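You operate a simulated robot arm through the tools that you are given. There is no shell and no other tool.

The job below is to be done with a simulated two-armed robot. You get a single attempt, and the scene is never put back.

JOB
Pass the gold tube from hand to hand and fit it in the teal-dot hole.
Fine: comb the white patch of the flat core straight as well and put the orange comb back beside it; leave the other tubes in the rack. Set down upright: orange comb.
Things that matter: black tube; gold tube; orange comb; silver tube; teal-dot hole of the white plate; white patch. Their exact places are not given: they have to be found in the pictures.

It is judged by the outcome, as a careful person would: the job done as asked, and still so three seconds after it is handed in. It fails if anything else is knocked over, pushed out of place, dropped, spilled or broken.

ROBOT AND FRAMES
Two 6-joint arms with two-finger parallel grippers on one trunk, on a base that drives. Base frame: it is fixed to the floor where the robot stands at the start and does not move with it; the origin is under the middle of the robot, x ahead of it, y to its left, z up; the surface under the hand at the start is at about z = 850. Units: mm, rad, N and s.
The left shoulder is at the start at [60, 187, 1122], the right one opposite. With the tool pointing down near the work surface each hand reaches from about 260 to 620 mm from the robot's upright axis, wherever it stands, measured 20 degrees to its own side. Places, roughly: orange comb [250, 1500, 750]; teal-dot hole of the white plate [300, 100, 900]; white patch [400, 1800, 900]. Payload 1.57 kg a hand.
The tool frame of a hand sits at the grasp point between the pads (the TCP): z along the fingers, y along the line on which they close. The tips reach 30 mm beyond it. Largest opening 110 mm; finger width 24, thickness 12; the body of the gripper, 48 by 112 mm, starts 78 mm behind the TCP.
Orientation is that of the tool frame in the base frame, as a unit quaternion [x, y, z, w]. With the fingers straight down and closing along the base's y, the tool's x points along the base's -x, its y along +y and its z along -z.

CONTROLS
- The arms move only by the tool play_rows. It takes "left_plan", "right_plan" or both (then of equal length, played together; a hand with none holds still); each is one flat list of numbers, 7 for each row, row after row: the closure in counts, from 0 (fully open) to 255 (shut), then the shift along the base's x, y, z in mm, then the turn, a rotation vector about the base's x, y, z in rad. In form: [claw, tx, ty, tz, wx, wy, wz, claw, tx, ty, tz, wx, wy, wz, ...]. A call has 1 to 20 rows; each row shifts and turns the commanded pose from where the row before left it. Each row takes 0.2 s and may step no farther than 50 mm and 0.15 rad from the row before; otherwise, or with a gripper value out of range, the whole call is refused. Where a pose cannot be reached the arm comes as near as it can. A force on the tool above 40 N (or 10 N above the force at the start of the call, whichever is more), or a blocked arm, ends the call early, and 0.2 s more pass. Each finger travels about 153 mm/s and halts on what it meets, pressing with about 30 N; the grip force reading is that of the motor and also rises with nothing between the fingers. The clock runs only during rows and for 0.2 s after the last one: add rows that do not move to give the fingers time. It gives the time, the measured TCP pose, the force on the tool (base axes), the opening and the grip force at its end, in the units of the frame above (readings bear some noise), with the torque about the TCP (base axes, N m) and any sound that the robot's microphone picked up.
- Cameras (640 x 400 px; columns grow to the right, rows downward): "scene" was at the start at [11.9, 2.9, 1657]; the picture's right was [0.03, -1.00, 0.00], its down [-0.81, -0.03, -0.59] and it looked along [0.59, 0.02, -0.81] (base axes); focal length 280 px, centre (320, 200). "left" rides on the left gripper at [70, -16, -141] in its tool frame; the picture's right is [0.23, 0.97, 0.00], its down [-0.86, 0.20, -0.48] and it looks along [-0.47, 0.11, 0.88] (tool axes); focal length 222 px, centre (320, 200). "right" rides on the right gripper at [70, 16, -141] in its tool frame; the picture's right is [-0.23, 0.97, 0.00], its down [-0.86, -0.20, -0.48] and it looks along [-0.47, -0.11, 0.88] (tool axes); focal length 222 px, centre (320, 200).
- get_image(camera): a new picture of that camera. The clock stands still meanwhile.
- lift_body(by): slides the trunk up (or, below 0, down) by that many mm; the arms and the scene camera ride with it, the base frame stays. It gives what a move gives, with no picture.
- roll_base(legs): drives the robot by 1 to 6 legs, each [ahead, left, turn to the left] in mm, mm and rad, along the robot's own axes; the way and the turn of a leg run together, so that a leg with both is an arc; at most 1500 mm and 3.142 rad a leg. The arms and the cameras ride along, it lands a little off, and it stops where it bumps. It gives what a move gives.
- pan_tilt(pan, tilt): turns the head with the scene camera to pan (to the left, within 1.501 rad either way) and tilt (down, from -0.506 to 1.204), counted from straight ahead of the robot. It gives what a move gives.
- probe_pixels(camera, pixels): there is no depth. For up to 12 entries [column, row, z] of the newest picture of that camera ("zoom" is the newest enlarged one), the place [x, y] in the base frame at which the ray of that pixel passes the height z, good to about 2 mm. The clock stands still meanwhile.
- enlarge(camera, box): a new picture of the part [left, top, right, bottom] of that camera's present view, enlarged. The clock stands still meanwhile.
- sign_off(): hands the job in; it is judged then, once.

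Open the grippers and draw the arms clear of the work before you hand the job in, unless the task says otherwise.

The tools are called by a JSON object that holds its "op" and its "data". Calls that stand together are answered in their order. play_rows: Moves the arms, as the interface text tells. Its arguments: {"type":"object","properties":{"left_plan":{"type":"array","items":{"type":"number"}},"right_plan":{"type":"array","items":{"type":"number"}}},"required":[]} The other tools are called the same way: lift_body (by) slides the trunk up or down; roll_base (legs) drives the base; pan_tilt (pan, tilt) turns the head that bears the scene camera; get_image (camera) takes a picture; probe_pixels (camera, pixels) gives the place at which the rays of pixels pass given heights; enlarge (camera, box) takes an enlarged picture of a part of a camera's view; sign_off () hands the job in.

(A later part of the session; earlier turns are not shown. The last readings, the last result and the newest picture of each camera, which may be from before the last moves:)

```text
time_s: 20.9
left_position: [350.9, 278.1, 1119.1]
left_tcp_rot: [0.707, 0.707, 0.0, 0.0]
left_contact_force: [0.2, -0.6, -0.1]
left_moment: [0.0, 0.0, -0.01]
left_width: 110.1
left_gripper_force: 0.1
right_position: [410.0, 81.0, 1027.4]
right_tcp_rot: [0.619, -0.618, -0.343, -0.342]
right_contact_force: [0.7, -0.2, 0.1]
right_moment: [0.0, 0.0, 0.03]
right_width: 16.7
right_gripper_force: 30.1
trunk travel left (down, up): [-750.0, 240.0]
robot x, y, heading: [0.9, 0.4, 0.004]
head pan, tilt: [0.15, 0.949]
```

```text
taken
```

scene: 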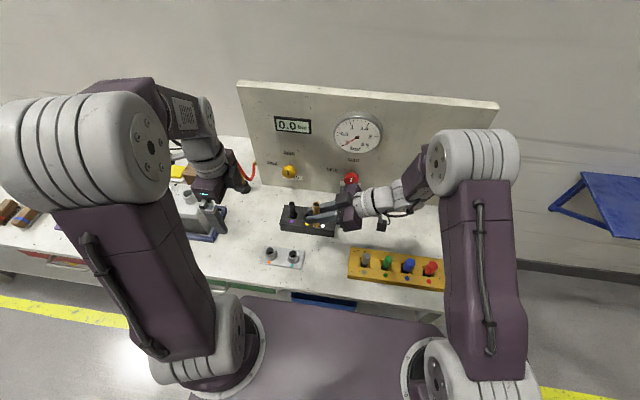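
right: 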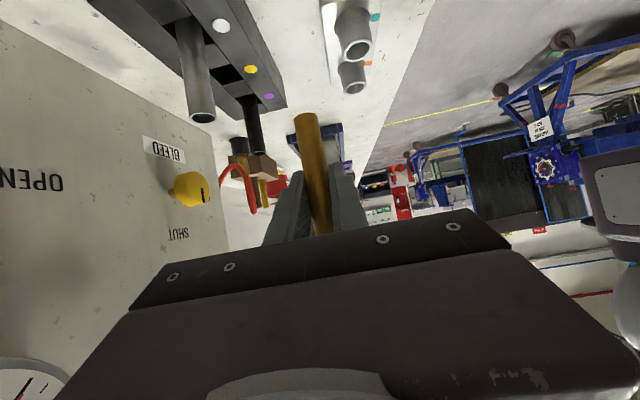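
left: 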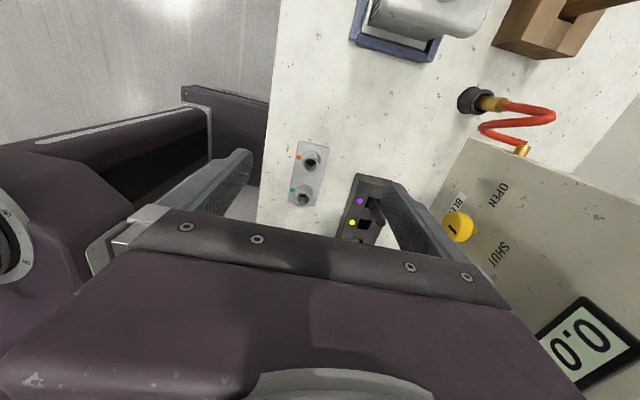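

I carry the tube over the teal socket, lowering a little, then check from both cameras.

{"op": "play_rows", "data": {"right_plan": [255, -7.3, 7.8, 0, 0, 0, 0, 255, -7.3, 7.8, 0, 0, 0, 0, 255, -7.3, 7.8, 0, 0, 0, 0, 255, -7.3, 7.8, 0, 0, 0, 0, 255, -7.3, 7.8, -7, 0, 0, 0, 255, -7.3, 7.8, -7, 0, 0, 0, 255, -7.3, 7.8, -7, 0, 0, 0, 255, -7.3, 7.8, -7, 0, 0, 0, 255, 0, 0, 0, 0, 0, 0]}}

{"op": "enlarge", "data": {"camera": "left", "box": [240, 100, 400, 220]}}

{"op": "enlarge", "data": {"camera": "scene", "box": [250, 200, 350, 280]}}

{"op": "get_image", "data": {"camera": "right"}}

```text
time_s: 22.9
left_position: [351.8, 278.2, 1119.0]
left_tcp_rot: [0.707, 0.707, -0.001, 0.0]
left_contact_force: [1.2, 0.4, 0.2]
left_moment: [0.01, 0.01, 0.0]
left_width: 110.0
left_gripper_force: 0.2
right_position: [350.2, 143.0, 1000.9]
right_tcp_rot: [-0.618, 0.619, 0.343, 0.343]
right_contact_force: [0.4, 0.3, 0.7]
right_moment: [0.01, 0.01, 0.01]
right_width: 17.0
right_gripper_force: 29.8
trunk travel left (down, up): [-750.0, 240.0]
robot x, y, heading: [1.1, 2.5, 0.0]
head pan, tilt: [0.15, 0.949]
```

```text
3.33 times, centred on (320, 160) of left
```

zoom: 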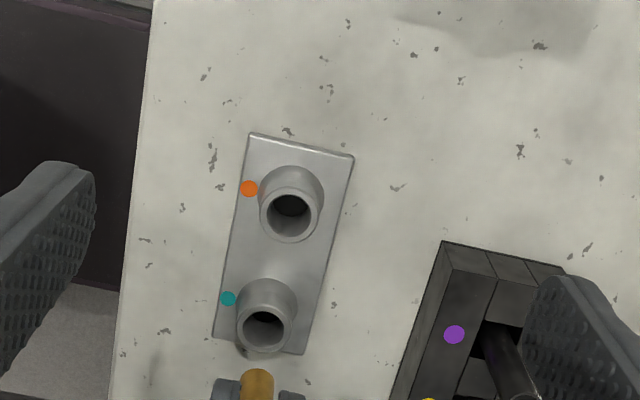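

```text
5.00 times, centred on (300, 240) of scene
```

zoom: 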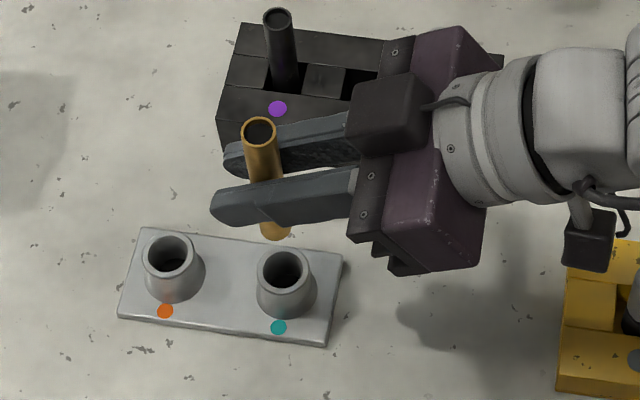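

```text
taken
```

right: 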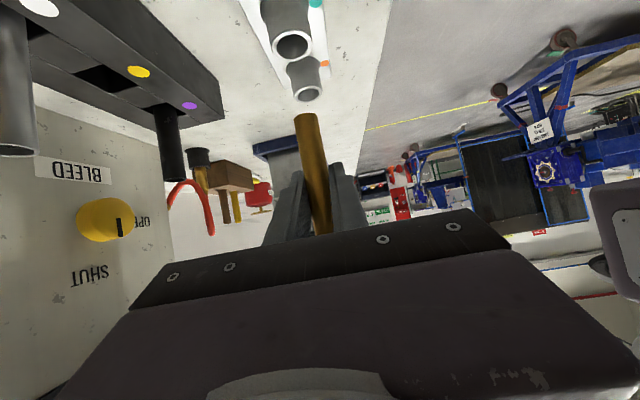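

The right camera sees both the tube's lower end at (306,115) and the teal socket at (292,43). I enlarge that view to measure their relation.

{"op": "enlarge", "data": {"camera": "right", "box": [240, 0, 380, 140]}}

```text
2.86 times, centred on (310, 70) of right
```

zoom: 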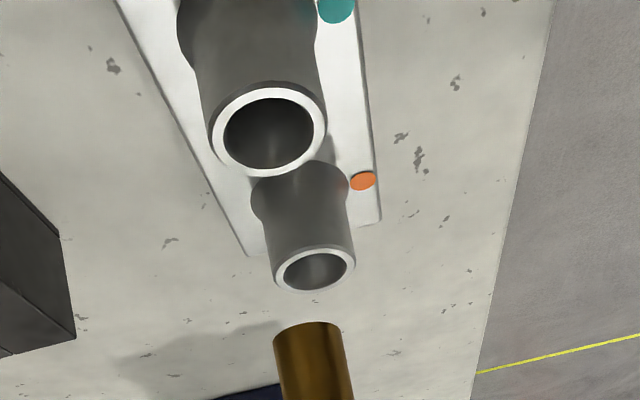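

{"op": "probe_pixels", "data": {"camera": "zoom", "pixels": [[270, 129, 878], [270, 129, 882], [270, 129, 886], [316, 269, 882], [306, 322, 946], [306, 322, 944], [269, 134, 882], [273, 345, 946], [345, 337, 946]]}}

{"op": "probe_pixels", "data": {"camera": "scene", "pixels": [[292, 218, 1048], [292, 218, 1052], [295, 247.6, 945], [295, 247.6, 948], [297, 254, 882], [297, 254, 880], [273.6, 250.8, 882]]}}

```text
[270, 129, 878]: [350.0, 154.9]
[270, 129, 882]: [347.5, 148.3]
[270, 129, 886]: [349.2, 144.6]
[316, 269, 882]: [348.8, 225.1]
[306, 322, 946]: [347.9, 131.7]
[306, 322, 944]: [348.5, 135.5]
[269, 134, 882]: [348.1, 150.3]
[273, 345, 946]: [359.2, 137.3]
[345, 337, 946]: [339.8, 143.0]
```

```text
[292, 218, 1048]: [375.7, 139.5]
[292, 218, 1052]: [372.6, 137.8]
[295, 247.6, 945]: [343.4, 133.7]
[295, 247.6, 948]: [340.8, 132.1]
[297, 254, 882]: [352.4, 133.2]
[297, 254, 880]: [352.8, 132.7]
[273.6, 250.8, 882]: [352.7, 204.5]
```

I correct my pixel conversions: tube mouth at scene (288,226.2), tube bottom front edge at (291,248), teal rim centre at (293,254), orange rim at (270,251). I probe these again.

{"op": "probe_pixels", "data": {"camera": "scene", "pixels": [[288, 226.2, 1045], [288, 226.2, 1048], [291, 248, 944], [291, 248, 946], [291, 248, 948], [293, 254, 880], [293, 254, 882], [293, 254, 885], [270, 251, 882], [270, 251, 885]]}}

{"op": "probe_pixels", "data": {"camera": "left", "pixels": [[303.1, 199, 880], [303.1, 199, 882], [303.1, 199, 885], [311.5, 163.6, 882], [301, 212, 1048]]}}

```text
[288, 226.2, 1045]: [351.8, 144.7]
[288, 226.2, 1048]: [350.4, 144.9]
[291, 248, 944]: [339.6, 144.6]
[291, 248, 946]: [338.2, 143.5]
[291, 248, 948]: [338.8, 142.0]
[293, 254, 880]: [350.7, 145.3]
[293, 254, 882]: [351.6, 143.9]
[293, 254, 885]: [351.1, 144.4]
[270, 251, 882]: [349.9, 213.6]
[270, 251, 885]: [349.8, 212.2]
```

```text
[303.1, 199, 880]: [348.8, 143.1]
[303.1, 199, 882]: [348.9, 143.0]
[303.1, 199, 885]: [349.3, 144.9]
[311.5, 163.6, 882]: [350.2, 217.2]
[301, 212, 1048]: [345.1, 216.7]
```

Both views put the teal hole at about (350,144) with the tube nearly centred over it. Before lowering, I check where the right hand's camera cube, at scene (349–359, 242–254), will pass relative to the yellow rack.

{"op": "probe_pixels", "data": {"camera": "scene", "pixels": [[348.6, 254, 1000], [359, 252, 1000], [348.6, 243, 1030], [359, 242, 1030], [368, 272, 910], [364.5, 257, 910], [350, 247, 890], [350, 262, 890]]}}

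{"op": "enlarge", "data": {"camera": "scene", "box": [310, 210, 430, 300]}}

```text
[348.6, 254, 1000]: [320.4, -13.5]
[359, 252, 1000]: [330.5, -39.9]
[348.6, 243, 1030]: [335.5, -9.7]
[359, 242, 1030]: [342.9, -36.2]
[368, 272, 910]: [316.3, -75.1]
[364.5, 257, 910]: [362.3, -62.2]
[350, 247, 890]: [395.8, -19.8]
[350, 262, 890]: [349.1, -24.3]
```

```text
4.44 times, centred on (370, 255) of scene
```

zoom: 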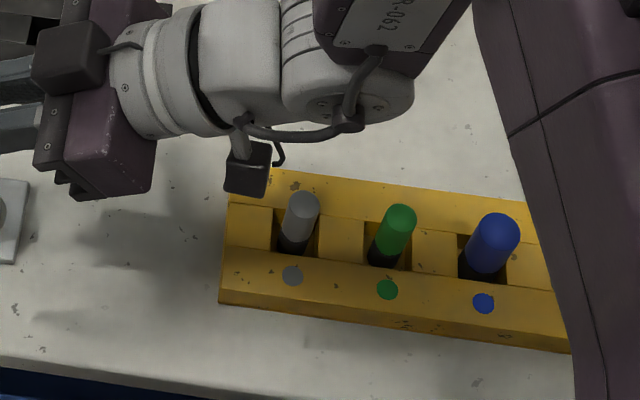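

The cube will end at about z 908, clear of the yellow rack top (890) and of the grey peg. I lower to TCP z≈945, so the tube bottom is about 8 mm above the rim.

{"op": "play_rows", "data": {"right_plan": [255, 0.3, 0.3, -12, 0, 0, 0, 255, 0.2, 0.2, -12, 0, 0, 0, 255, 0, 0, -12, 0, 0, 0, 255, 0, 0, -10, 0, 0, 0, 255, 0, 0, -10, 0, 0, 0, 255, 0, 0, 0, 0, 0, 0]}}

{"op": "enlarge", "data": {"camera": "right", "box": [240, 0, 380, 140]}}

{"op": "enlarge", "data": {"camera": "left", "box": [240, 130, 360, 220]}}

{"op": "enlarge", "data": {"camera": "scene", "box": [260, 210, 360, 280]}}

```text
time_s: 24.3
left_position: [351.8, 277.2, 1119.5]
left_tcp_rot: [0.708, 0.707, 0.0, 0.0]
left_contact_force: [0.0, -0.1, 0.4]
left_moment: [-0.01, 0.0, -0.02]
left_width: 109.9
left_gripper_force: 0.1
right_position: [362.5, 147.9, 948.7]
right_tcp_rot: [0.619, -0.618, -0.345, -0.339]
right_contact_force: [-0.2, -0.3, -0.4]
right_moment: [-0.01, 0.0, 0.0]
right_width: 16.7
right_gripper_force: 29.5
right hand out of reach, approached as far as the arm can: row 3, 4, 5
trunk travel left (down, up): [-750.0, 240.0]
robot x, y, heading: [-2.6, -7.0, -0.002]
head pan, tilt: [0.15, 0.949]
```

```text
2.86 times, centred on (310, 70) of right
```

zoom: 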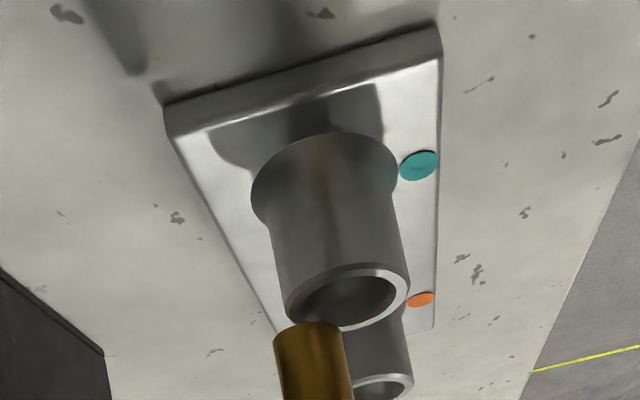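

```text
4.44 times, centred on (300, 175) of left
```

zoom: 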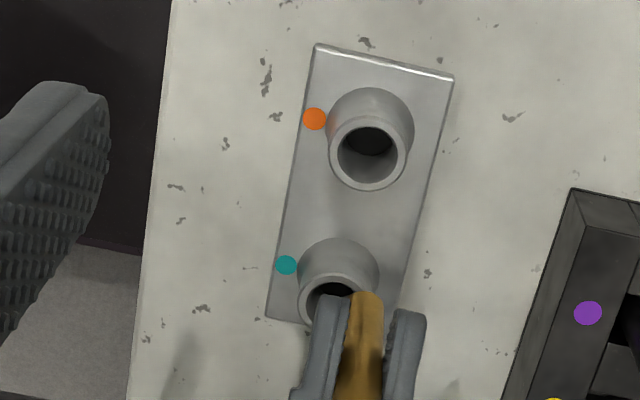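

```text
5.71 times, centred on (310, 245) of scene
```

zoom: 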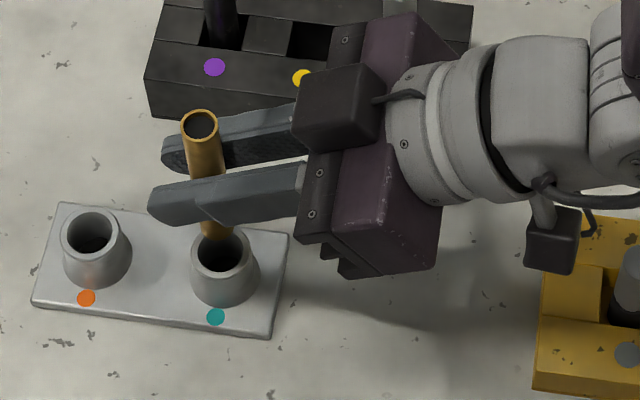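

The right arm ran out of reach: it ended at (362,148,949), off to +x, and the tube touches nothing (force about 0). I go back up 56 mm and will lower the trunk instead, so that the arm keeps its good configuration.

{"op": "play_rows", "data": {"right_plan": [255, 0, 0, 14, 0, 0, 0, 255, 0, 0, 14, 0, 0, 0, 255, 0, 0, 14, 0, 0, 0, 255, 0, 0, 14, 0, 0, 0, 255, 0, 0, 0, 0, 0, 0]}}

```text
time_s: 25.5
left_position: [350.7, 278.1, 1120.0]
left_tcp_rot: [0.707, 0.707, 0.0, 0.0]
left_contact_force: [-0.7, 0.4, -0.1]
left_moment: [-0.03, -0.01, 0.03]
left_width: 109.8
left_gripper_force: 0.0
right_position: [361.4, 148.1, 1004.8]
right_tcp_rot: [0.619, -0.618, -0.343, -0.342]
right_contact_force: [-0.1, -0.4, 0.0]
right_moment: [-0.01, 0.01, 0.02]
right_width: 16.6
right_gripper_force: 30.1
trunk travel left (down, up): [-750.0, 240.0]
robot x, y, heading: [-0.3, -1.8, -0.001]
head pan, tilt: [0.15, 0.949]
```

The commanded pose follows the place actually reached, so I re-centre over the hole at (350.3,143.4,1001) first.

{"op": "play_rows", "data": {"right_plan": [255, -3.7, -1.6, -1.2, 0, 0, 0, 255, -3.7, -1.6, -1.2, 0, 0, 0, 255, -3.7, -1.5, -1.2, 0, 0, 0, 255, 0, 0, 0, 0, 0, 0]}}

{"op": "lift_body", "data": {"by": -50}}

{"op": "get_image", "data": {"camera": "scene"}}

{"op": "enlarge", "data": {"camera": "right", "box": [240, 0, 380, 140]}}

{"op": "enlarge", "data": {"camera": "left", "box": [240, 130, 360, 220]}}

{"op": "enlarge", "data": {"camera": "scene", "box": [260, 210, 360, 280]}}

```text
time_s: 26.5
left_position: [351.9, 276.8, 1118.7]
left_tcp_rot: [0.707, 0.707, 0.0, 0.0]
left_contact_force: [0.0, 0.3, 0.5]
left_moment: [0.0, -0.02, 0.01]
left_width: 110.1
left_gripper_force: 0.1
right_position: [350.2, 142.8, 1000.6]
right_tcp_rot: [-0.618, 0.619, 0.344, 0.343]
right_contact_force: [0.4, 0.2, 0.0]
right_moment: [0.0, 0.01, 0.0]
right_width: 16.7
right_gripper_force: 29.7
trunk travel left (down, up): [-750.0, 240.0]
robot x, y, heading: [-0.5, -1.4, 0.002]
head pan, tilt: [0.15, 0.949]
```

```text
time_s: 27.4
left_position: [350.5, 276.5, 1069.0]
left_tcp_rot: [0.707, 0.707, 0.0, 0.0]
left_contact_force: [0.2, -0.5, -0.1]
left_moment: [-0.03, 0.01, -0.01]
left_width: 110.0
left_gripper_force: 0.0
right_position: [349.0, 142.8, 950.8]
right_tcp_rot: [-0.618, 0.619, 0.343, 0.343]
right_contact_force: [-1.6, 0.1, 0.4]
right_moment: [0.04, 0.01, -0.03]
right_width: 16.9
right_gripper_force: 30.2
trunk travel left (down, up): [-700.0, 290.0]
robot x, y, heading: [3.6, -0.4, 0.001]
head pan, tilt: [0.15, 0.949]
```

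```text
taken
```

scene: 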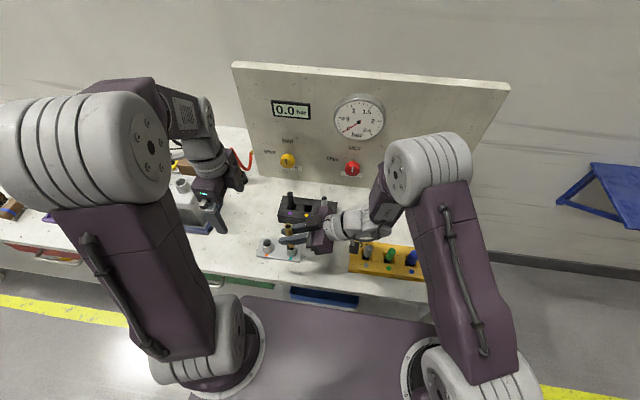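

```text
2.86 times, centred on (310, 70) of right
```

zoom: 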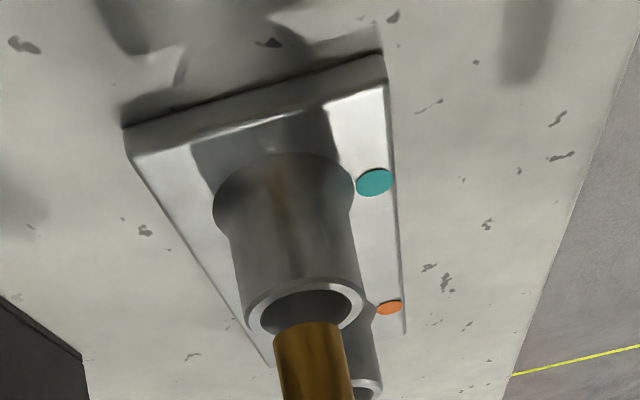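

```text
4.44 times, centred on (300, 175) of left
```

zoom: 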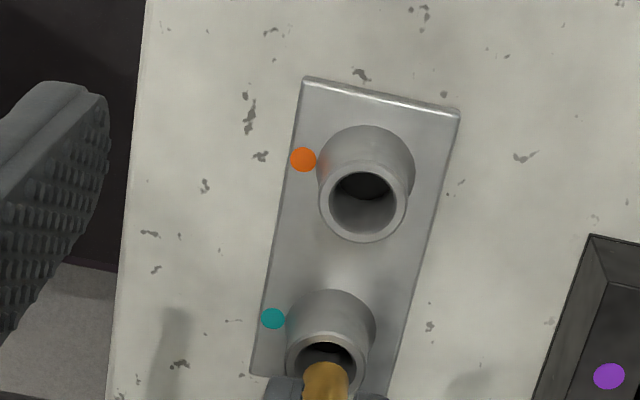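

```text
5.71 times, centred on (310, 245) of scene
```

zoom: 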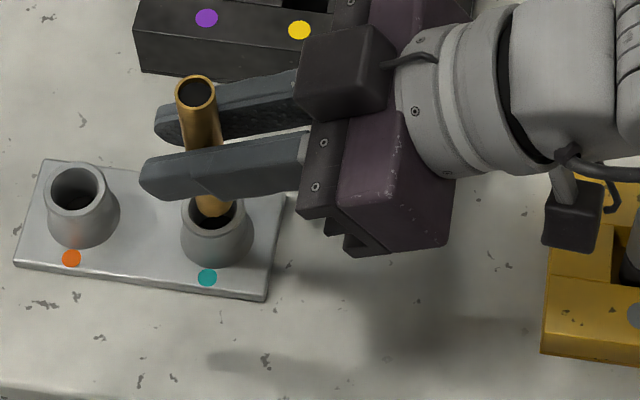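

Lowering the trunk worked: the right TCP is at (349,143,951) with the tube end just over the rim. I zoom in tighter to verify the alignment before the last stretch.

{"op": "enlarge", "data": {"camera": "scene", "box": [275, 225, 315, 265]}}

{"op": "enlarge", "data": {"camera": "left", "box": [270, 180, 340, 220]}}

```text
10.00 times, centred on (295, 245) of scene
```

zoom: 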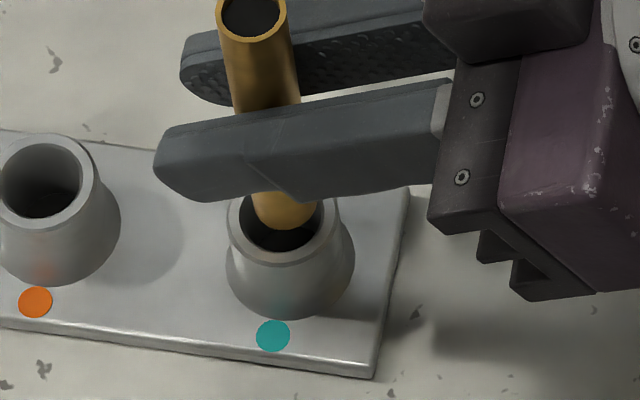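

```text
9.14 times, centred on (305, 200) of left
```

zoom: 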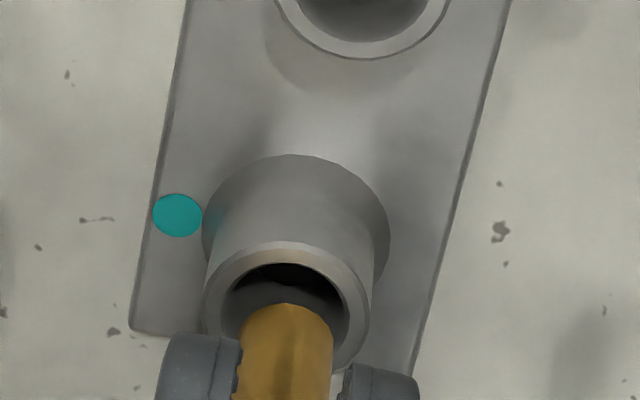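

The views agree that the tube is centred within about 1–1.5 mm and its end is about 8 mm above the rim. I lower the trunk another 18 mm so the tube enters the funnel.

{"op": "lift_body", "data": {"by": -18}}

{"op": "enlarge", "data": {"camera": "scene", "box": [275, 220, 315, 260]}}

{"op": "enlarge", "data": {"camera": "right", "box": [240, 20, 380, 160]}}

```text
time_s: 28.1
left_position: [352.0, 276.8, 1050.7]
left_tcp_rot: [0.707, 0.707, 0.0, 0.0]
left_contact_force: [-0.7, 0.1, 1.0]
left_moment: [0.02, -0.01, -0.03]
left_width: 109.9
left_gripper_force: 0.0
right_position: [350.7, 142.1, 932.6]
right_tcp_rot: [0.619, -0.619, -0.342, -0.342]
right_contact_force: [0.4, 0.3, -0.5]
right_moment: [-0.01, -0.05, 0.01]
right_width: 16.8
right_gripper_force: 29.6
trunk travel left (down, up): [-682.0, 308.0]
robot x, y, heading: [-1.9, -2.2, 0.002]
head pan, tilt: [0.15, 0.949]
```

```text
10.00 times, centred on (295, 240) of scene
```

zoom: 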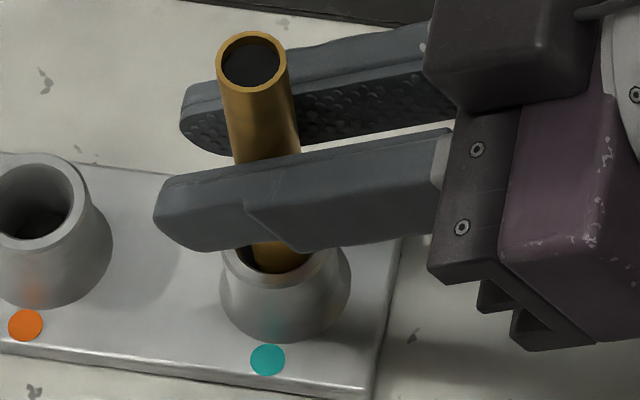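

```text
2.86 times, centred on (310, 90) of right
```

zoom: 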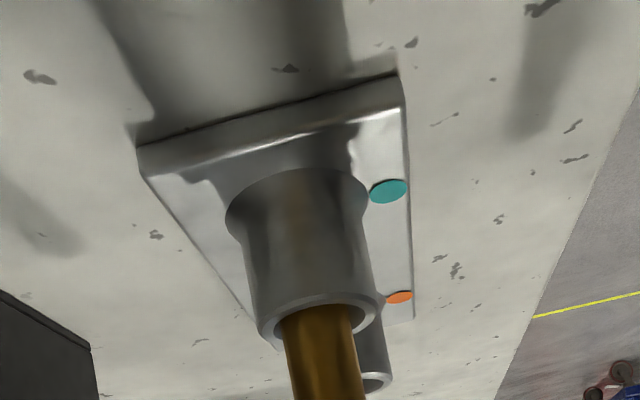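

The tube is inside the funnel with no contact force. I go on down with the arm in small steps, watching the force.

{"op": "play_rows", "data": {"right_plan": [255, 0, 0, -3, 0, 0, 0, 255, 0, 0, -3, 0, 0, 0, 255, 0, 0, -3, 0, 0, 0, 255, 0, 0, -3, 0, 0, 0]}}

{"op": "enlarge", "data": {"camera": "right", "box": [240, 20, 380, 160]}}

{"op": "enlarge", "data": {"camera": "scene", "box": [270, 215, 350, 265]}}

```text
time_s: 29.1
left_position: [351.7, 277.0, 1050.3]
left_tcp_rot: [0.707, 0.707, 0.0, 0.0]
left_contact_force: [-0.4, -0.7, -0.2]
left_moment: [-0.01, 0.03, 0.02]
left_width: 110.0
left_gripper_force: 0.1
right_position: [350.9, 142.8, 920.8]
right_tcp_rot: [-0.618, 0.619, 0.343, 0.343]
right_contact_force: [0.3, -0.1, 0.0]
right_moment: [-0.01, 0.02, 0.02]
right_width: 16.7
right_gripper_force: 30.4
trunk travel left (down, up): [-682.0, 308.0]
robot x, y, heading: [0.9, -1.5, -0.001]
head pan, tilt: [0.15, 0.949]
```

```text
2.86 times, centred on (310, 90) of right
```

zoom: 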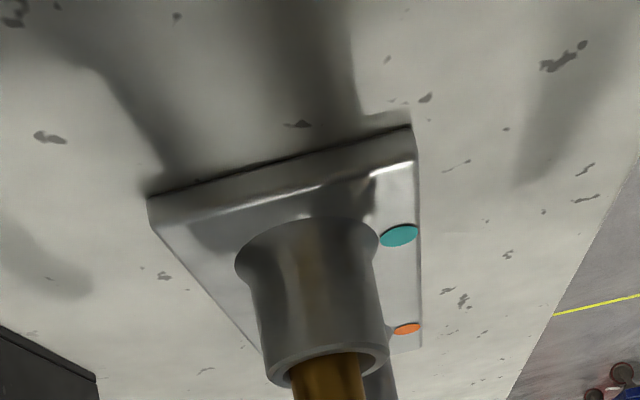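

```text
8.00 times, centred on (310, 240) of scene
```

zoom: 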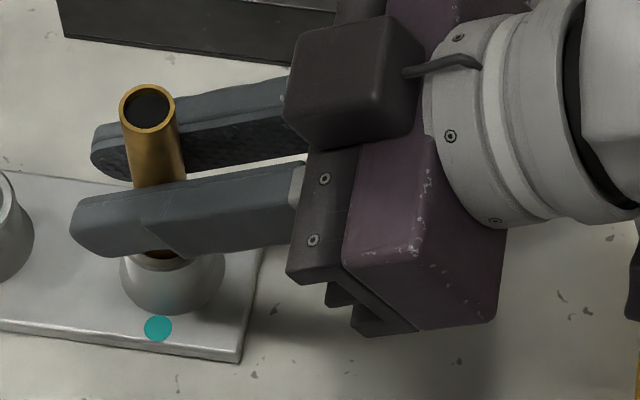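

No force yet, with the tube about 20 mm in. I lower further in 2 mm steps.

{"op": "play_rows", "data": {"right_plan": [255, 0, 0, -2, 0, 0, 0, 255, 0, 0, -2, 0, 0, 0, 255, 0, 0, -2, 0, 0, 0, 255, 0, 0, 0, 0, 0, 0]}}

{"op": "enlarge", "data": {"camera": "right", "box": [240, 40, 380, 180]}}

{"op": "enlarge", "data": {"camera": "scene", "box": [270, 215, 330, 265]}}

```text
time_s: 30.1
left_position: [351.1, 278.0, 1051.6]
left_tcp_rot: [0.707, 0.707, 0.0, 0.0]
left_contact_force: [1.0, 0.1, -0.4]
left_moment: [0.02, -0.02, -0.01]
left_width: 110.0
left_gripper_force: 0.0
right_position: [350.7, 142.5, 914.9]
right_tcp_rot: [-0.618, 0.619, 0.343, 0.342]
right_contact_force: [-0.2, -0.2, -0.5]
right_moment: [0.02, 0.03, 0.02]
right_width: 17.0
right_gripper_force: 29.5
trunk travel left (down, up): [-682.0, 308.0]
robot x, y, heading: [3.5, -2.5, -0.001]
head pan, tilt: [0.15, 0.949]
```

```text
2.86 times, centred on (310, 110) of right
```

zoom: 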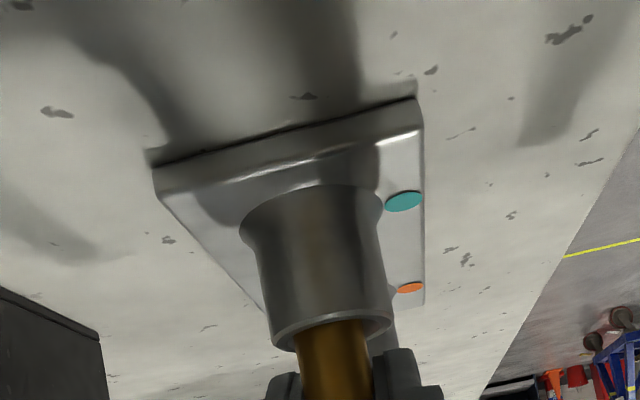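

```text
8.00 times, centred on (300, 240) of scene
```

zoom: 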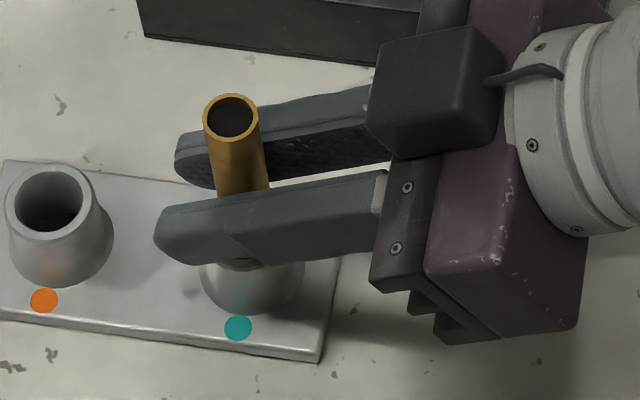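

Still no contact. The finger edges are just above the rim in the right view, so I continue in 1.5 mm steps.

{"op": "play_rows", "data": {"right_plan": [255, 0, 0, -1.5, 0, 0, 0, 255, 0, 0, -1.5, 0, 0, 0, 255, 0, 0, -1.5, 0, 0, 0, 255, 0, 0, 0, 0, 0, 0]}}

{"op": "enlarge", "data": {"camera": "right", "box": [260, 80, 380, 200]}}

{"op": "enlarge", "data": {"camera": "left", "box": [260, 170, 350, 230]}}

```text
time_s: 31.1
left_position: [349.7, 277.2, 1052.2]
left_tcp_rot: [0.707, 0.708, 0.001, 0.0]
left_contact_force: [-0.2, -0.3, -0.9]
left_moment: [-0.02, 0.02, 0.01]
left_width: 110.0
left_gripper_force: 0.0
right_position: [349.8, 143.8, 911.4]
right_tcp_rot: [0.619, -0.617, -0.344, -0.344]
right_contact_force: [-0.3, -0.4, 28.7]
right_moment: [0.1, 0.11, 0.0]
right_width: 16.8
right_gripper_force: 30.1
trunk travel left (down, up): [-682.0, 308.0]
robot x, y, heading: [-0.0, 0.5, -0.001]
head pan, tilt: [0.15, 0.949]
```

```text
3.33 times, centred on (320, 140) of right
```

zoom: 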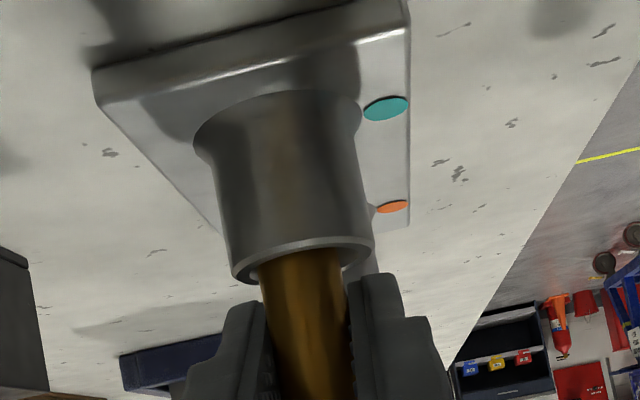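

```text
6.67 times, centred on (305, 200) of left
```

zoom: 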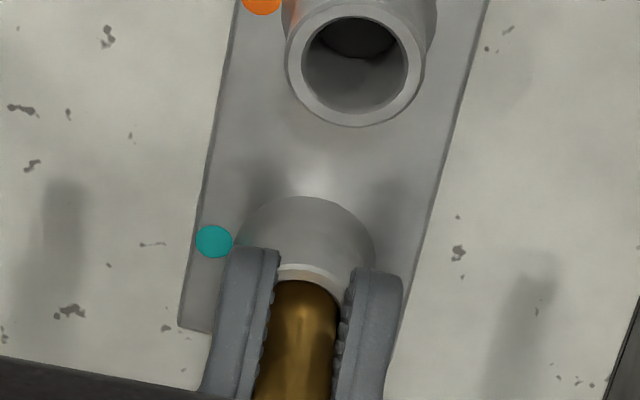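

A contact of 28.7 N along the tube's axis appeared at TCP z 911.4, so the tube end is at about 856: likely seated, or on the funnel's throat. I ease off by 0.8 mm and make small sideways wiggles to test it.

{"op": "play_rows", "data": {"right_plan": [255, 0, 0, 0.8, 0, 0, 0, 255, 1, 0, 0, 0, 0, 0, 255, 0, 0, 0, 0, 0, 0]}}

{"op": "play_rows", "data": {"right_plan": [255, -1, 0, 0, 0, 0, 0, 255, -1, 0, 0, 0, 0, 0, 255, 0, 0, 0, 0, 0, 0]}}

{"op": "play_rows", "data": {"right_plan": [255, 1, 1, 0, 0, 0, 0, 255, 0, 0, 0, 0, 0, 0]}}

{"op": "play_rows", "data": {"right_plan": [255, 0, -1, 0, 0, 0, 0, 255, 0, -1, 0, 0, 0, 0, 255, 0, 0, 0, 0, 0, 0]}}

```text
time_s: 31.9
left_position: [349.2, 277.2, 1052.4]
left_tcp_rot: [0.707, 0.707, 0.0, 0.001]
left_contact_force: [-0.2, -0.3, 0.8]
left_moment: [0.0, -0.02, -0.03]
left_width: 109.9
left_gripper_force: 0.0
right_position: [350.0, 141.7, 913.3]
right_tcp_rot: [0.618, -0.617, -0.345, -0.343]
right_contact_force: [0.8, 1.5, 24.7]
right_moment: [0.2, 0.11, 0.01]
right_width: 16.7
right_gripper_force: 29.6
trunk travel left (down, up): [-682.0, 308.0]
robot x, y, heading: [1.9, 0.9, 0.001]
head pan, tilt: [0.15, 0.949]
```

```text
time_s: 32.6
left_position: [351.2, 277.4, 1051.4]
left_tcp_rot: [0.707, 0.708, 0.0, 0.0]
left_contact_force: [-0.6, 0.1, -0.5]
left_moment: [0.0, 0.0, -0.02]
left_width: 109.7
left_gripper_force: 0.0
right_position: [351.0, 142.1, 911.8]
right_tcp_rot: [0.618, -0.618, -0.344, -0.343]
right_contact_force: [4.9, 2.4, 22.0]
right_moment: [0.2, -0.13, -0.07]
right_width: 16.7
right_gripper_force: 30.1
trunk travel left (down, up): [-682.0, 308.0]
robot x, y, heading: [-0.6, -0.2, 0.003]
head pan, tilt: [0.15, 0.949]
```

```text
time_s: 33.2
left_position: [349.2, 277.2, 1052.6]
left_tcp_rot: [0.707, 0.707, 0.001, 0.0]
left_contact_force: [-0.1, 0.2, -1.1]
left_moment: [0.01, -0.05, 0.04]
left_width: 110.0
left_gripper_force: 0.0
right_position: [350.0, 143.2, 912.1]
right_tcp_rot: [-0.618, 0.619, 0.343, 0.343]
right_contact_force: [0.7, -1.0, 23.6]
right_moment: [0.03, 0.0, -0.01]
right_width: 16.7
right_gripper_force: 30.0
trunk travel left (down, up): [-682.0, 308.0]
robot x, y, heading: [-2.5, -1.2, -0.005]
head pan, tilt: [0.15, 0.949]
```

```text
time_s: 34.0
left_position: [350.3, 278.5, 1051.8]
left_tcp_rot: [0.707, 0.707, 0.0, 0.0]
left_contact_force: [-0.4, 0.2, 0.3]
left_moment: [-0.01, 0.0, 0.01]
left_width: 110.1
left_gripper_force: 0.0
right_position: [351.2, 144.5, 911.5]
right_tcp_rot: [0.619, -0.618, -0.344, -0.341]
right_contact_force: [3.3, 8.1, 19.5]
right_moment: [0.37, -0.1, -0.06]
right_width: 16.8
right_gripper_force: 30.1
trunk travel left (down, up): [-682.0, 308.0]
robot x, y, heading: [-1.8, 3.2, 0.001]
head pan, tilt: [0.15, 0.949]
```

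Sideways forces rise quickly with a 1 mm shift, so the tube is held in the bore; the vertical load is still about 20 N. I re-centre (y +1) and raise 2 mm to unload.

{"op": "play_rows", "data": {"right_plan": [255, 0, 1, 1, 0, 0, 0, 255, 0, 0, 1, 0, 0, 0, 255, 0, 0, 0, 0, 0, 0]}}

{"op": "enlarge", "data": {"camera": "right", "box": [260, 80, 380, 200]}}

{"op": "enlarge", "data": {"camera": "scene", "box": [270, 215, 330, 265]}}

```text
time_s: 34.9
left_position: [350.4, 277.8, 1051.0]
left_tcp_rot: [0.707, 0.707, 0.0, 0.001]
left_contact_force: [-0.6, -0.4, 0.7]
left_moment: [-0.02, -0.01, 0.03]
left_width: 110.3
left_gripper_force: 0.0
right_position: [349.5, 143.7, 912.8]
right_tcp_rot: [0.619, -0.618, -0.344, -0.34]
right_contact_force: [1.1, 6.1, 7.8]
right_moment: [0.31, -0.04, -0.04]
right_width: 16.5
right_gripper_force: 29.6
trunk travel left (down, up): [-682.0, 308.0]
robot x, y, heading: [-2.7, 2.2, 0.002]
head pan, tilt: [0.15, 0.949]
```

```text
3.33 times, centred on (320, 140) of right
```

zoom: 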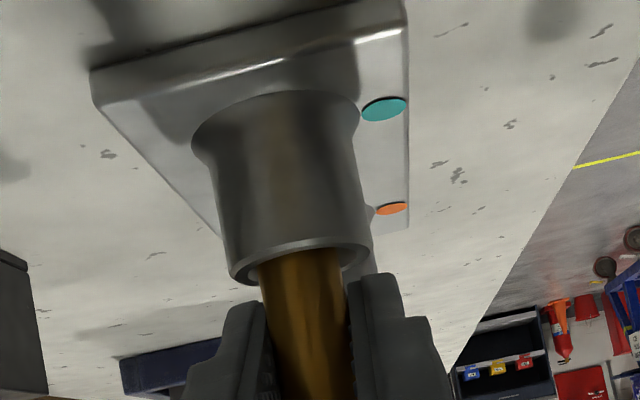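

```text
8.00 times, centred on (300, 240) of scene
```

zoom: 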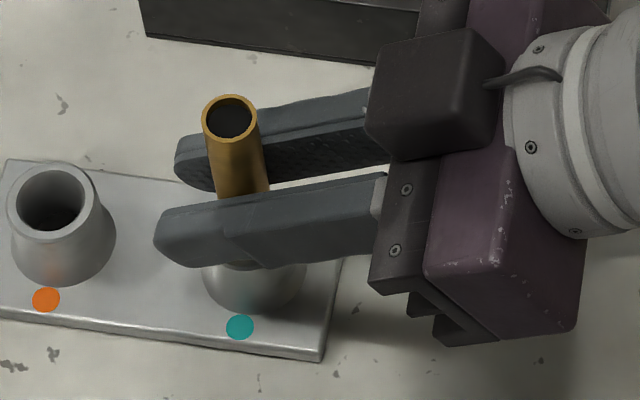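

The load is down to 8 N, so contact began around TCP z≈913.5 with the tube end at about 858, near the plate's level. I take off the remaining side load and then crack the fingers open by about 2 mm to see how the tube behaves.

{"op": "play_rows", "data": {"right_plan": [255, 0, 0.8, 0.8, 0, 0, 0, 255, 0, 0, 0, 0, 0, 0]}}

{"op": "play_rows", "data": {"right_plan": [220, 0, 0, 0, 0, 0, 0, 212, 0, 0, 0, 0, 0, 0, 209, 0, 0, 0, 0, 0, 0, 209, 0, 0, 0, 0, 0, 0]}}

{"op": "enlarge", "data": {"camera": "right", "box": [260, 80, 380, 200]}}

{"op": "enlarge", "data": {"camera": "scene", "box": [270, 215, 330, 265]}}

```text
time_s: 35.5
left_position: [351.9, 277.0, 1051.7]
left_tcp_rot: [0.707, 0.707, -0.001, 0.0]
left_contact_force: [-0.6, 0.0, -0.2]
left_moment: [0.02, 0.0, 0.01]
left_width: 109.9
left_gripper_force: 0.0
right_position: [350.9, 142.5, 913.0]
right_tcp_rot: [-0.619, 0.619, 0.342, 0.341]
right_contact_force: [-0.2, 1.0, 0.3]
right_moment: [0.04, 0.01, 0.02]
right_width: 16.9
right_gripper_force: 30.0
trunk travel left (down, up): [-682.0, 308.0]
robot x, y, heading: [1.1, -3.3, 0.0]
head pan, tilt: [0.15, 0.949]
```

```text
time_s: 36.5
left_position: [352.0, 276.7, 1051.7]
left_tcp_rot: [0.707, 0.707, 0.0, 0.001]
left_contact_force: [-0.1, 0.0, 0.2]
left_moment: [0.0, 0.01, 0.01]
left_width: 109.8
left_gripper_force: 0.0
right_position: [351.1, 144.1, 914.0]
right_tcp_rot: [-0.618, 0.619, 0.343, 0.343]
right_contact_force: [-0.5, 0.2, -0.8]
right_moment: [0.01, 0.01, -0.01]
right_width: 19.6
right_gripper_force: 0.0
trunk travel left (down, up): [-682.0, 308.0]
robot x, y, heading: [3.5, -3.4, 0.003]
head pan, tilt: [0.15, 0.949]
```

```text
3.33 times, centred on (320, 140) of right
```

zoom: 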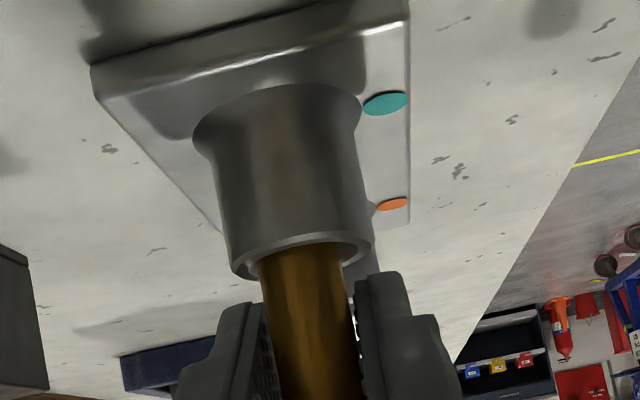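

```text
8.00 times, centred on (300, 240) of scene
```

zoom: 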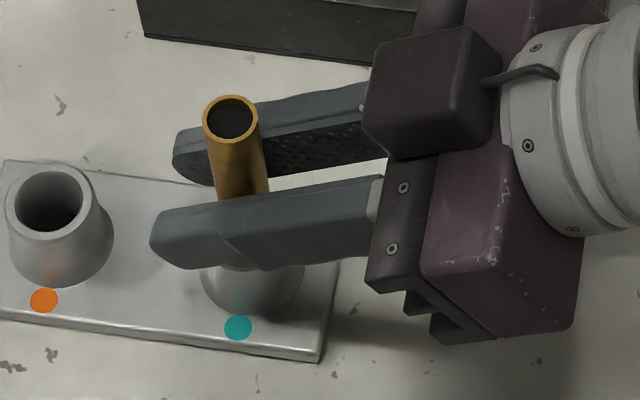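

The fingers are loose (19.6 mm opening, no force) and the tube stays standing in the socket. I look into the empty orange socket to judge the bore's shape and whether the gold tube is fully seated.

{"op": "enlarge", "data": {"camera": "left", "box": [275, 140, 355, 190]}}

{"op": "get_image", "data": {"camera": "left"}}

```text
8.00 times, centred on (315, 165) of left
```

zoom: 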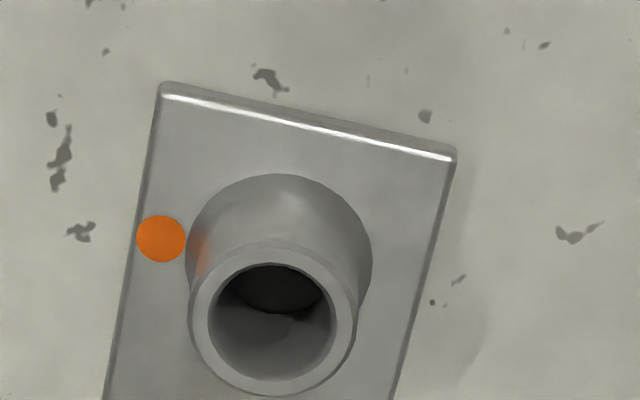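

```text
taken
```

left: 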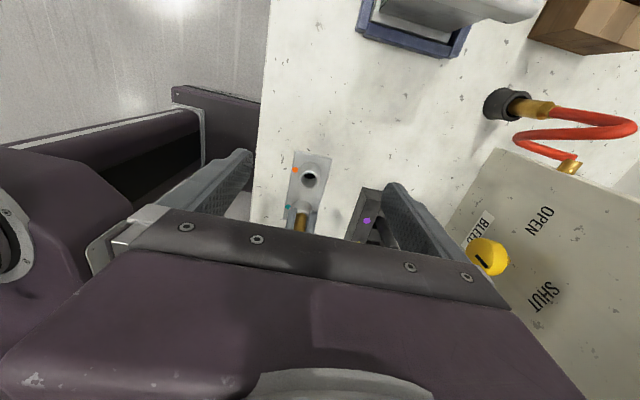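

The socket narrows downward as a smooth bore. I open the right hand to 50 mm and raise the trunk 68 mm, so the fingers slide straight up off the standing tube.

{"op": "play_rows", "data": {"right_plan": [190, 0, 0, 0, 0, 0, 0, 160, 0, 0, 0, 0, 0, 0, 140, 0, 0, 0, 0, 0, 0, 140, 0, 0, 0, 0, 0, 0]}}

{"op": "lift_body", "data": {"by": 68}}

{"op": "enlarge", "data": {"camera": "scene", "box": [255, 205, 355, 275]}}

{"op": "enlarge", "data": {"camera": "right", "box": [240, 0, 380, 140]}}

```text
time_s: 37.5
left_position: [351.2, 278.2, 1050.4]
left_tcp_rot: [0.707, 0.708, 0.0, 0.0]
left_contact_force: [-0.2, 0.5, -0.1]
left_moment: [0.01, 0.01, 0.0]
left_width: 110.2
left_gripper_force: 0.0
right_position: [352.0, 144.2, 913.9]
right_tcp_rot: [-0.618, 0.619, 0.343, 0.343]
right_contact_force: [-0.3, -0.2, -0.3]
right_moment: [-0.02, -0.01, -0.01]
right_width: 49.7
right_gripper_force: 0.0
trunk travel left (down, up): [-682.0, 308.0]
robot x, y, heading: [2.9, -2.4, 0.001]
head pan, tilt: [0.15, 0.949]
```

```text
time_s: 38.5
left_position: [351.7, 278.4, 1119.9]
left_tcp_rot: [0.707, 0.707, 0.0, -0.001]
left_contact_force: [-0.1, -0.2, 0.2]
left_moment: [0.02, -0.06, 0.01]
left_width: 109.5
left_gripper_force: 0.1
right_position: [351.4, 142.8, 983.0]
right_tcp_rot: [0.619, -0.618, -0.344, -0.342]
right_contact_force: [0.3, -0.2, -0.2]
right_moment: [0.01, 0.0, -0.01]
right_width: 49.7
right_gripper_force: 0.1
trunk travel left (down, up): [-750.0, 240.0]
robot x, y, heading: [-3.6, 0.3, 0.002]
head pan, tilt: [0.15, 0.949]
```

```text
5.71 times, centred on (305, 240) of scene
```

zoom: 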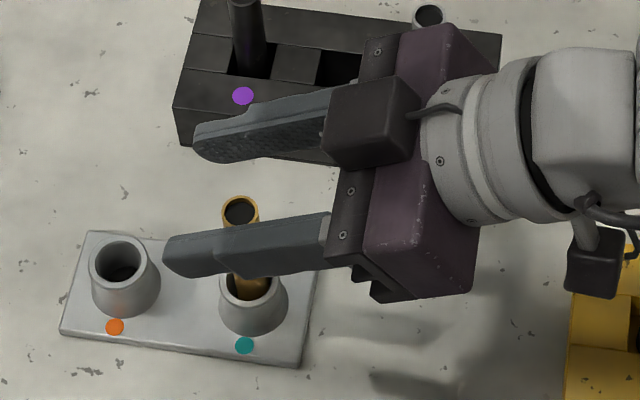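

```text
2.86 times, centred on (310, 70) of right
```

zoom: 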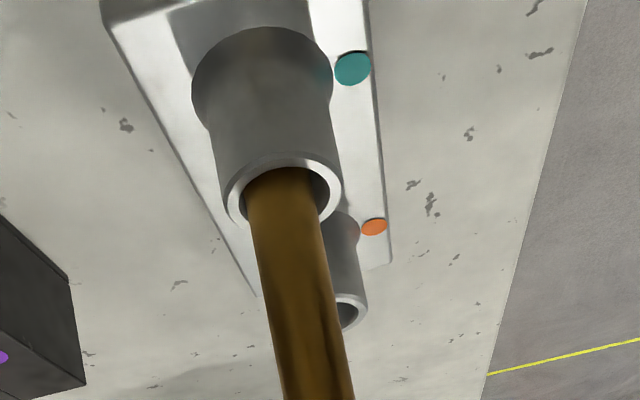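

The gold tube stands in the teal socket. I raise the right hand clear of it and draw it off to the right.

{"op": "play_rows", "data": {"right_plan": [140, 0, 0, 20, 0, 0, 0, 140, 0, 0, 20, 0, 0, 0, 140, 0, 0, 20, 0, 0, 0, 140, 10, -25, 10, 0, 0, 0, 140, 10, -30, 10, 0, 0, 0, 140, 10, -30, 10, 0, 0, 0, 140, 10, -30, 0, -0.12, 0, 0, 140, 0, -30, 0, -0.12, 0, 0, 140, 0, -30, 0, -0.12, 0, 0, 140, 0, -30, 0, -0.12, 0, 0]}}

{"op": "get_image", "data": {"camera": "scene"}}

{"op": "enlarge", "data": {"camera": "scene", "box": [255, 205, 335, 275]}}

{"op": "enlarge", "data": {"camera": "left", "box": [265, 150, 345, 230]}}

```text
time_s: 40.7
left_position: [351.2, 276.9, 1119.5]
left_tcp_rot: [0.707, 0.707, 0.0, 0.0]
left_contact_force: [-0.9, 0.2, 0.1]
left_moment: [0.02, 0.0, 0.01]
left_width: 109.8
left_gripper_force: 0.0
right_position: [389.5, -63.6, 1071.8]
right_tcp_rot: [-0.681, 0.683, 0.185, 0.186]
right_contact_force: [0.4, -0.9, -0.2]
right_moment: [0.01, -0.01, -0.02]
right_width: 49.6
right_gripper_force: 0.0
trunk travel left (down, up): [-750.0, 240.0]
robot x, y, heading: [2.3, -1.4, -0.001]
head pan, tilt: [0.15, 0.949]
```

```text
taken
```

scene: 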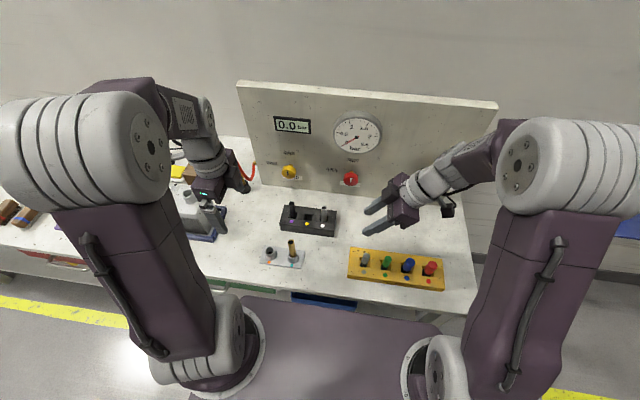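

```text
5.71 times, centred on (295, 240) of scene
```

zoom: 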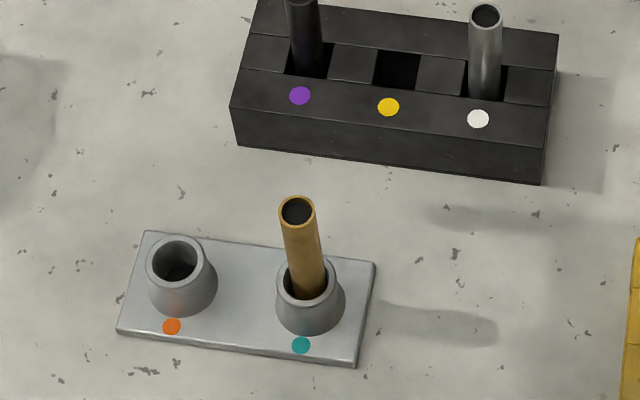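

```text
5.00 times, centred on (305, 190) of left
```

zoom: 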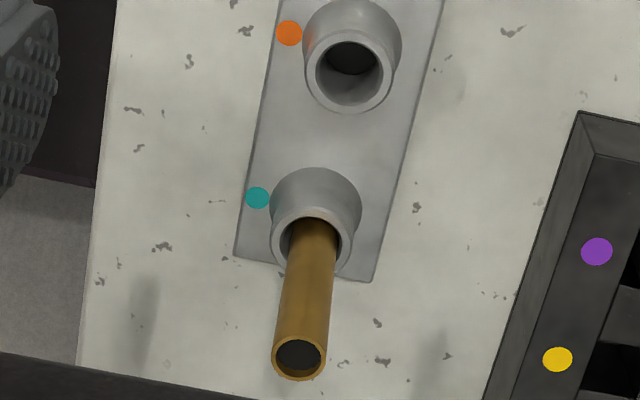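

The tube stands free in the socket. I triangulate its mouth and the rim to see how deep it sits.

{"op": "probe_pixels", "data": {"camera": "scene", "pixels": [[291, 241.9, 950], [291, 241.9, 955], [291, 241.9, 960], [291, 241.9, 965]]}}

{"op": "probe_pixels", "data": {"camera": "left", "pixels": [[300.8, 221.2, 950], [300.8, 221.2, 955], [300.8, 221.2, 960], [300.8, 221.2, 965]]}}

```text
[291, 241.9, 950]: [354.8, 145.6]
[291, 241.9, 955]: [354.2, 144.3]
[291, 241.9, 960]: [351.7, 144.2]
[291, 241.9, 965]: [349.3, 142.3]
```

```text
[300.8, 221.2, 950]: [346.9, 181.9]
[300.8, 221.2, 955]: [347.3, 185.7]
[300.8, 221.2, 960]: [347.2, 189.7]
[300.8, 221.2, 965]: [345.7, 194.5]
```

The left camera's full picture was stale, so I use the newest zoom (left) instead.

{"op": "probe_pixels", "data": {"camera": "zoom", "pixels": [[299, 356, 950], [299, 356, 955], [299, 356, 960], [299, 356, 965], [312, 242, 882], [312, 242, 886], [349, 77, 882], [349, 77, 886]]}}

```text
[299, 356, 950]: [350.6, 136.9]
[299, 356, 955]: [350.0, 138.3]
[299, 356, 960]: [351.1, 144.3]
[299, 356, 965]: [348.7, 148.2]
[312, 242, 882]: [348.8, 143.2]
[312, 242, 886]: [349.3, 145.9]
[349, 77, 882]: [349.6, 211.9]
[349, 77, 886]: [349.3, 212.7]
```

The tube's mouth is at (351,144,960): it's upright and about 25 mm deep in the socket. To judge the seating, I bring the left camera right above the empty orange socket and look at the bore's inner shape.

{"op": "play_rows", "data": {"left_plan": [0, 3, -27, -12, 0, 0, 0, 0, 3, -27, -12, 0, 0, 0, 0, 3, -27, -12, 0, 0, 0, 0, 3, -27, -12, 0, 0, 0, 0, 3, -26, -12, 0, 0, 0]}}

{"op": "get_image", "data": {"camera": "left"}}

{"op": "enlarge", "data": {"camera": "left", "box": [270, 70, 370, 170]}}

```text
time_s: 41.9
left_position: [368.1, 140.1, 1060.9]
left_tcp_rot: [0.707, 0.707, 0.0, 0.0]
left_contact_force: [-0.9, -0.4, 1.0]
left_moment: [0.0, -0.02, 0.0]
left_width: 109.9
left_gripper_force: 0.0
right_position: [391.0, -62.7, 1072.7]
right_tcp_rot: [-0.682, 0.683, 0.186, 0.185]
right_contact_force: [0.0, -0.1, 0.3]
right_moment: [-0.02, -0.02, -0.02]
right_width: 49.9
right_gripper_force: 0.1
trunk travel left (down, up): [-750.0, 240.0]
robot x, y, heading: [2.4, 2.4, 0.002]
head pan, tilt: [0.15, 0.949]
```

```text
taken
```

left: 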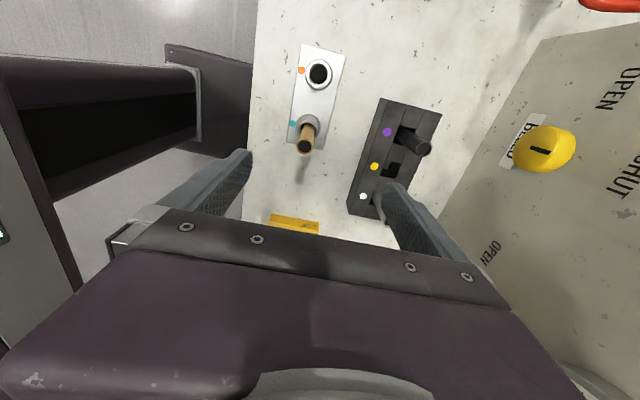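

```text
4.00 times, centred on (320, 120) of left
```

zoom: 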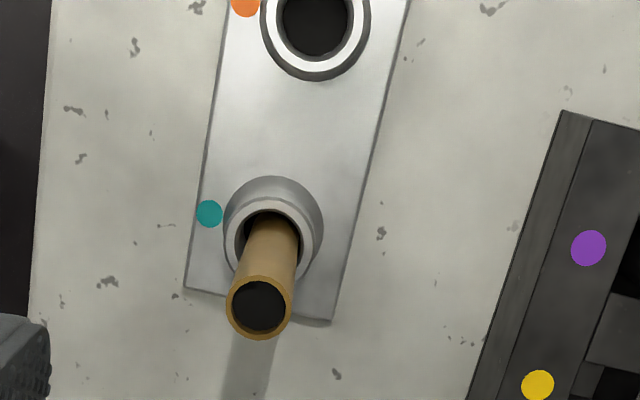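

{"op": "enlarge", "data": {"camera": "left", "box": [300, 55, 340, 95]}}

{"op": "enlarge", "data": {"camera": "left", "box": [285, 100, 335, 160]}}

```text
10.00 times, centred on (320, 75) of left
```

zoom: 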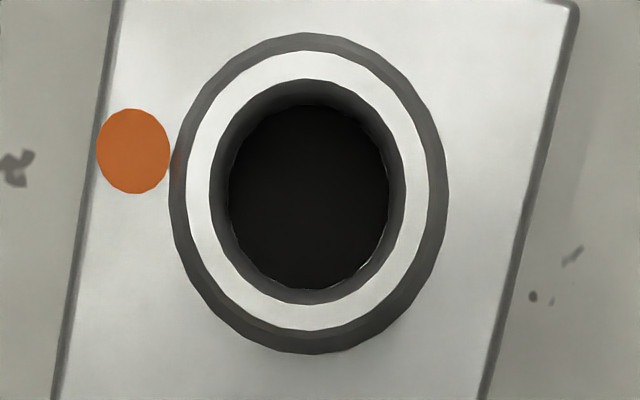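

```text
6.67 times, centred on (310, 130) of left
```

zoom: 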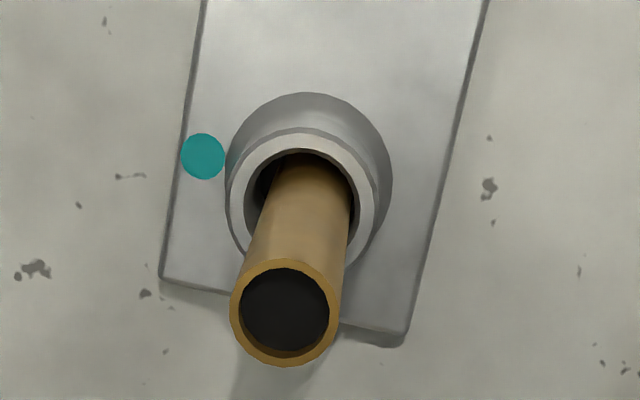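

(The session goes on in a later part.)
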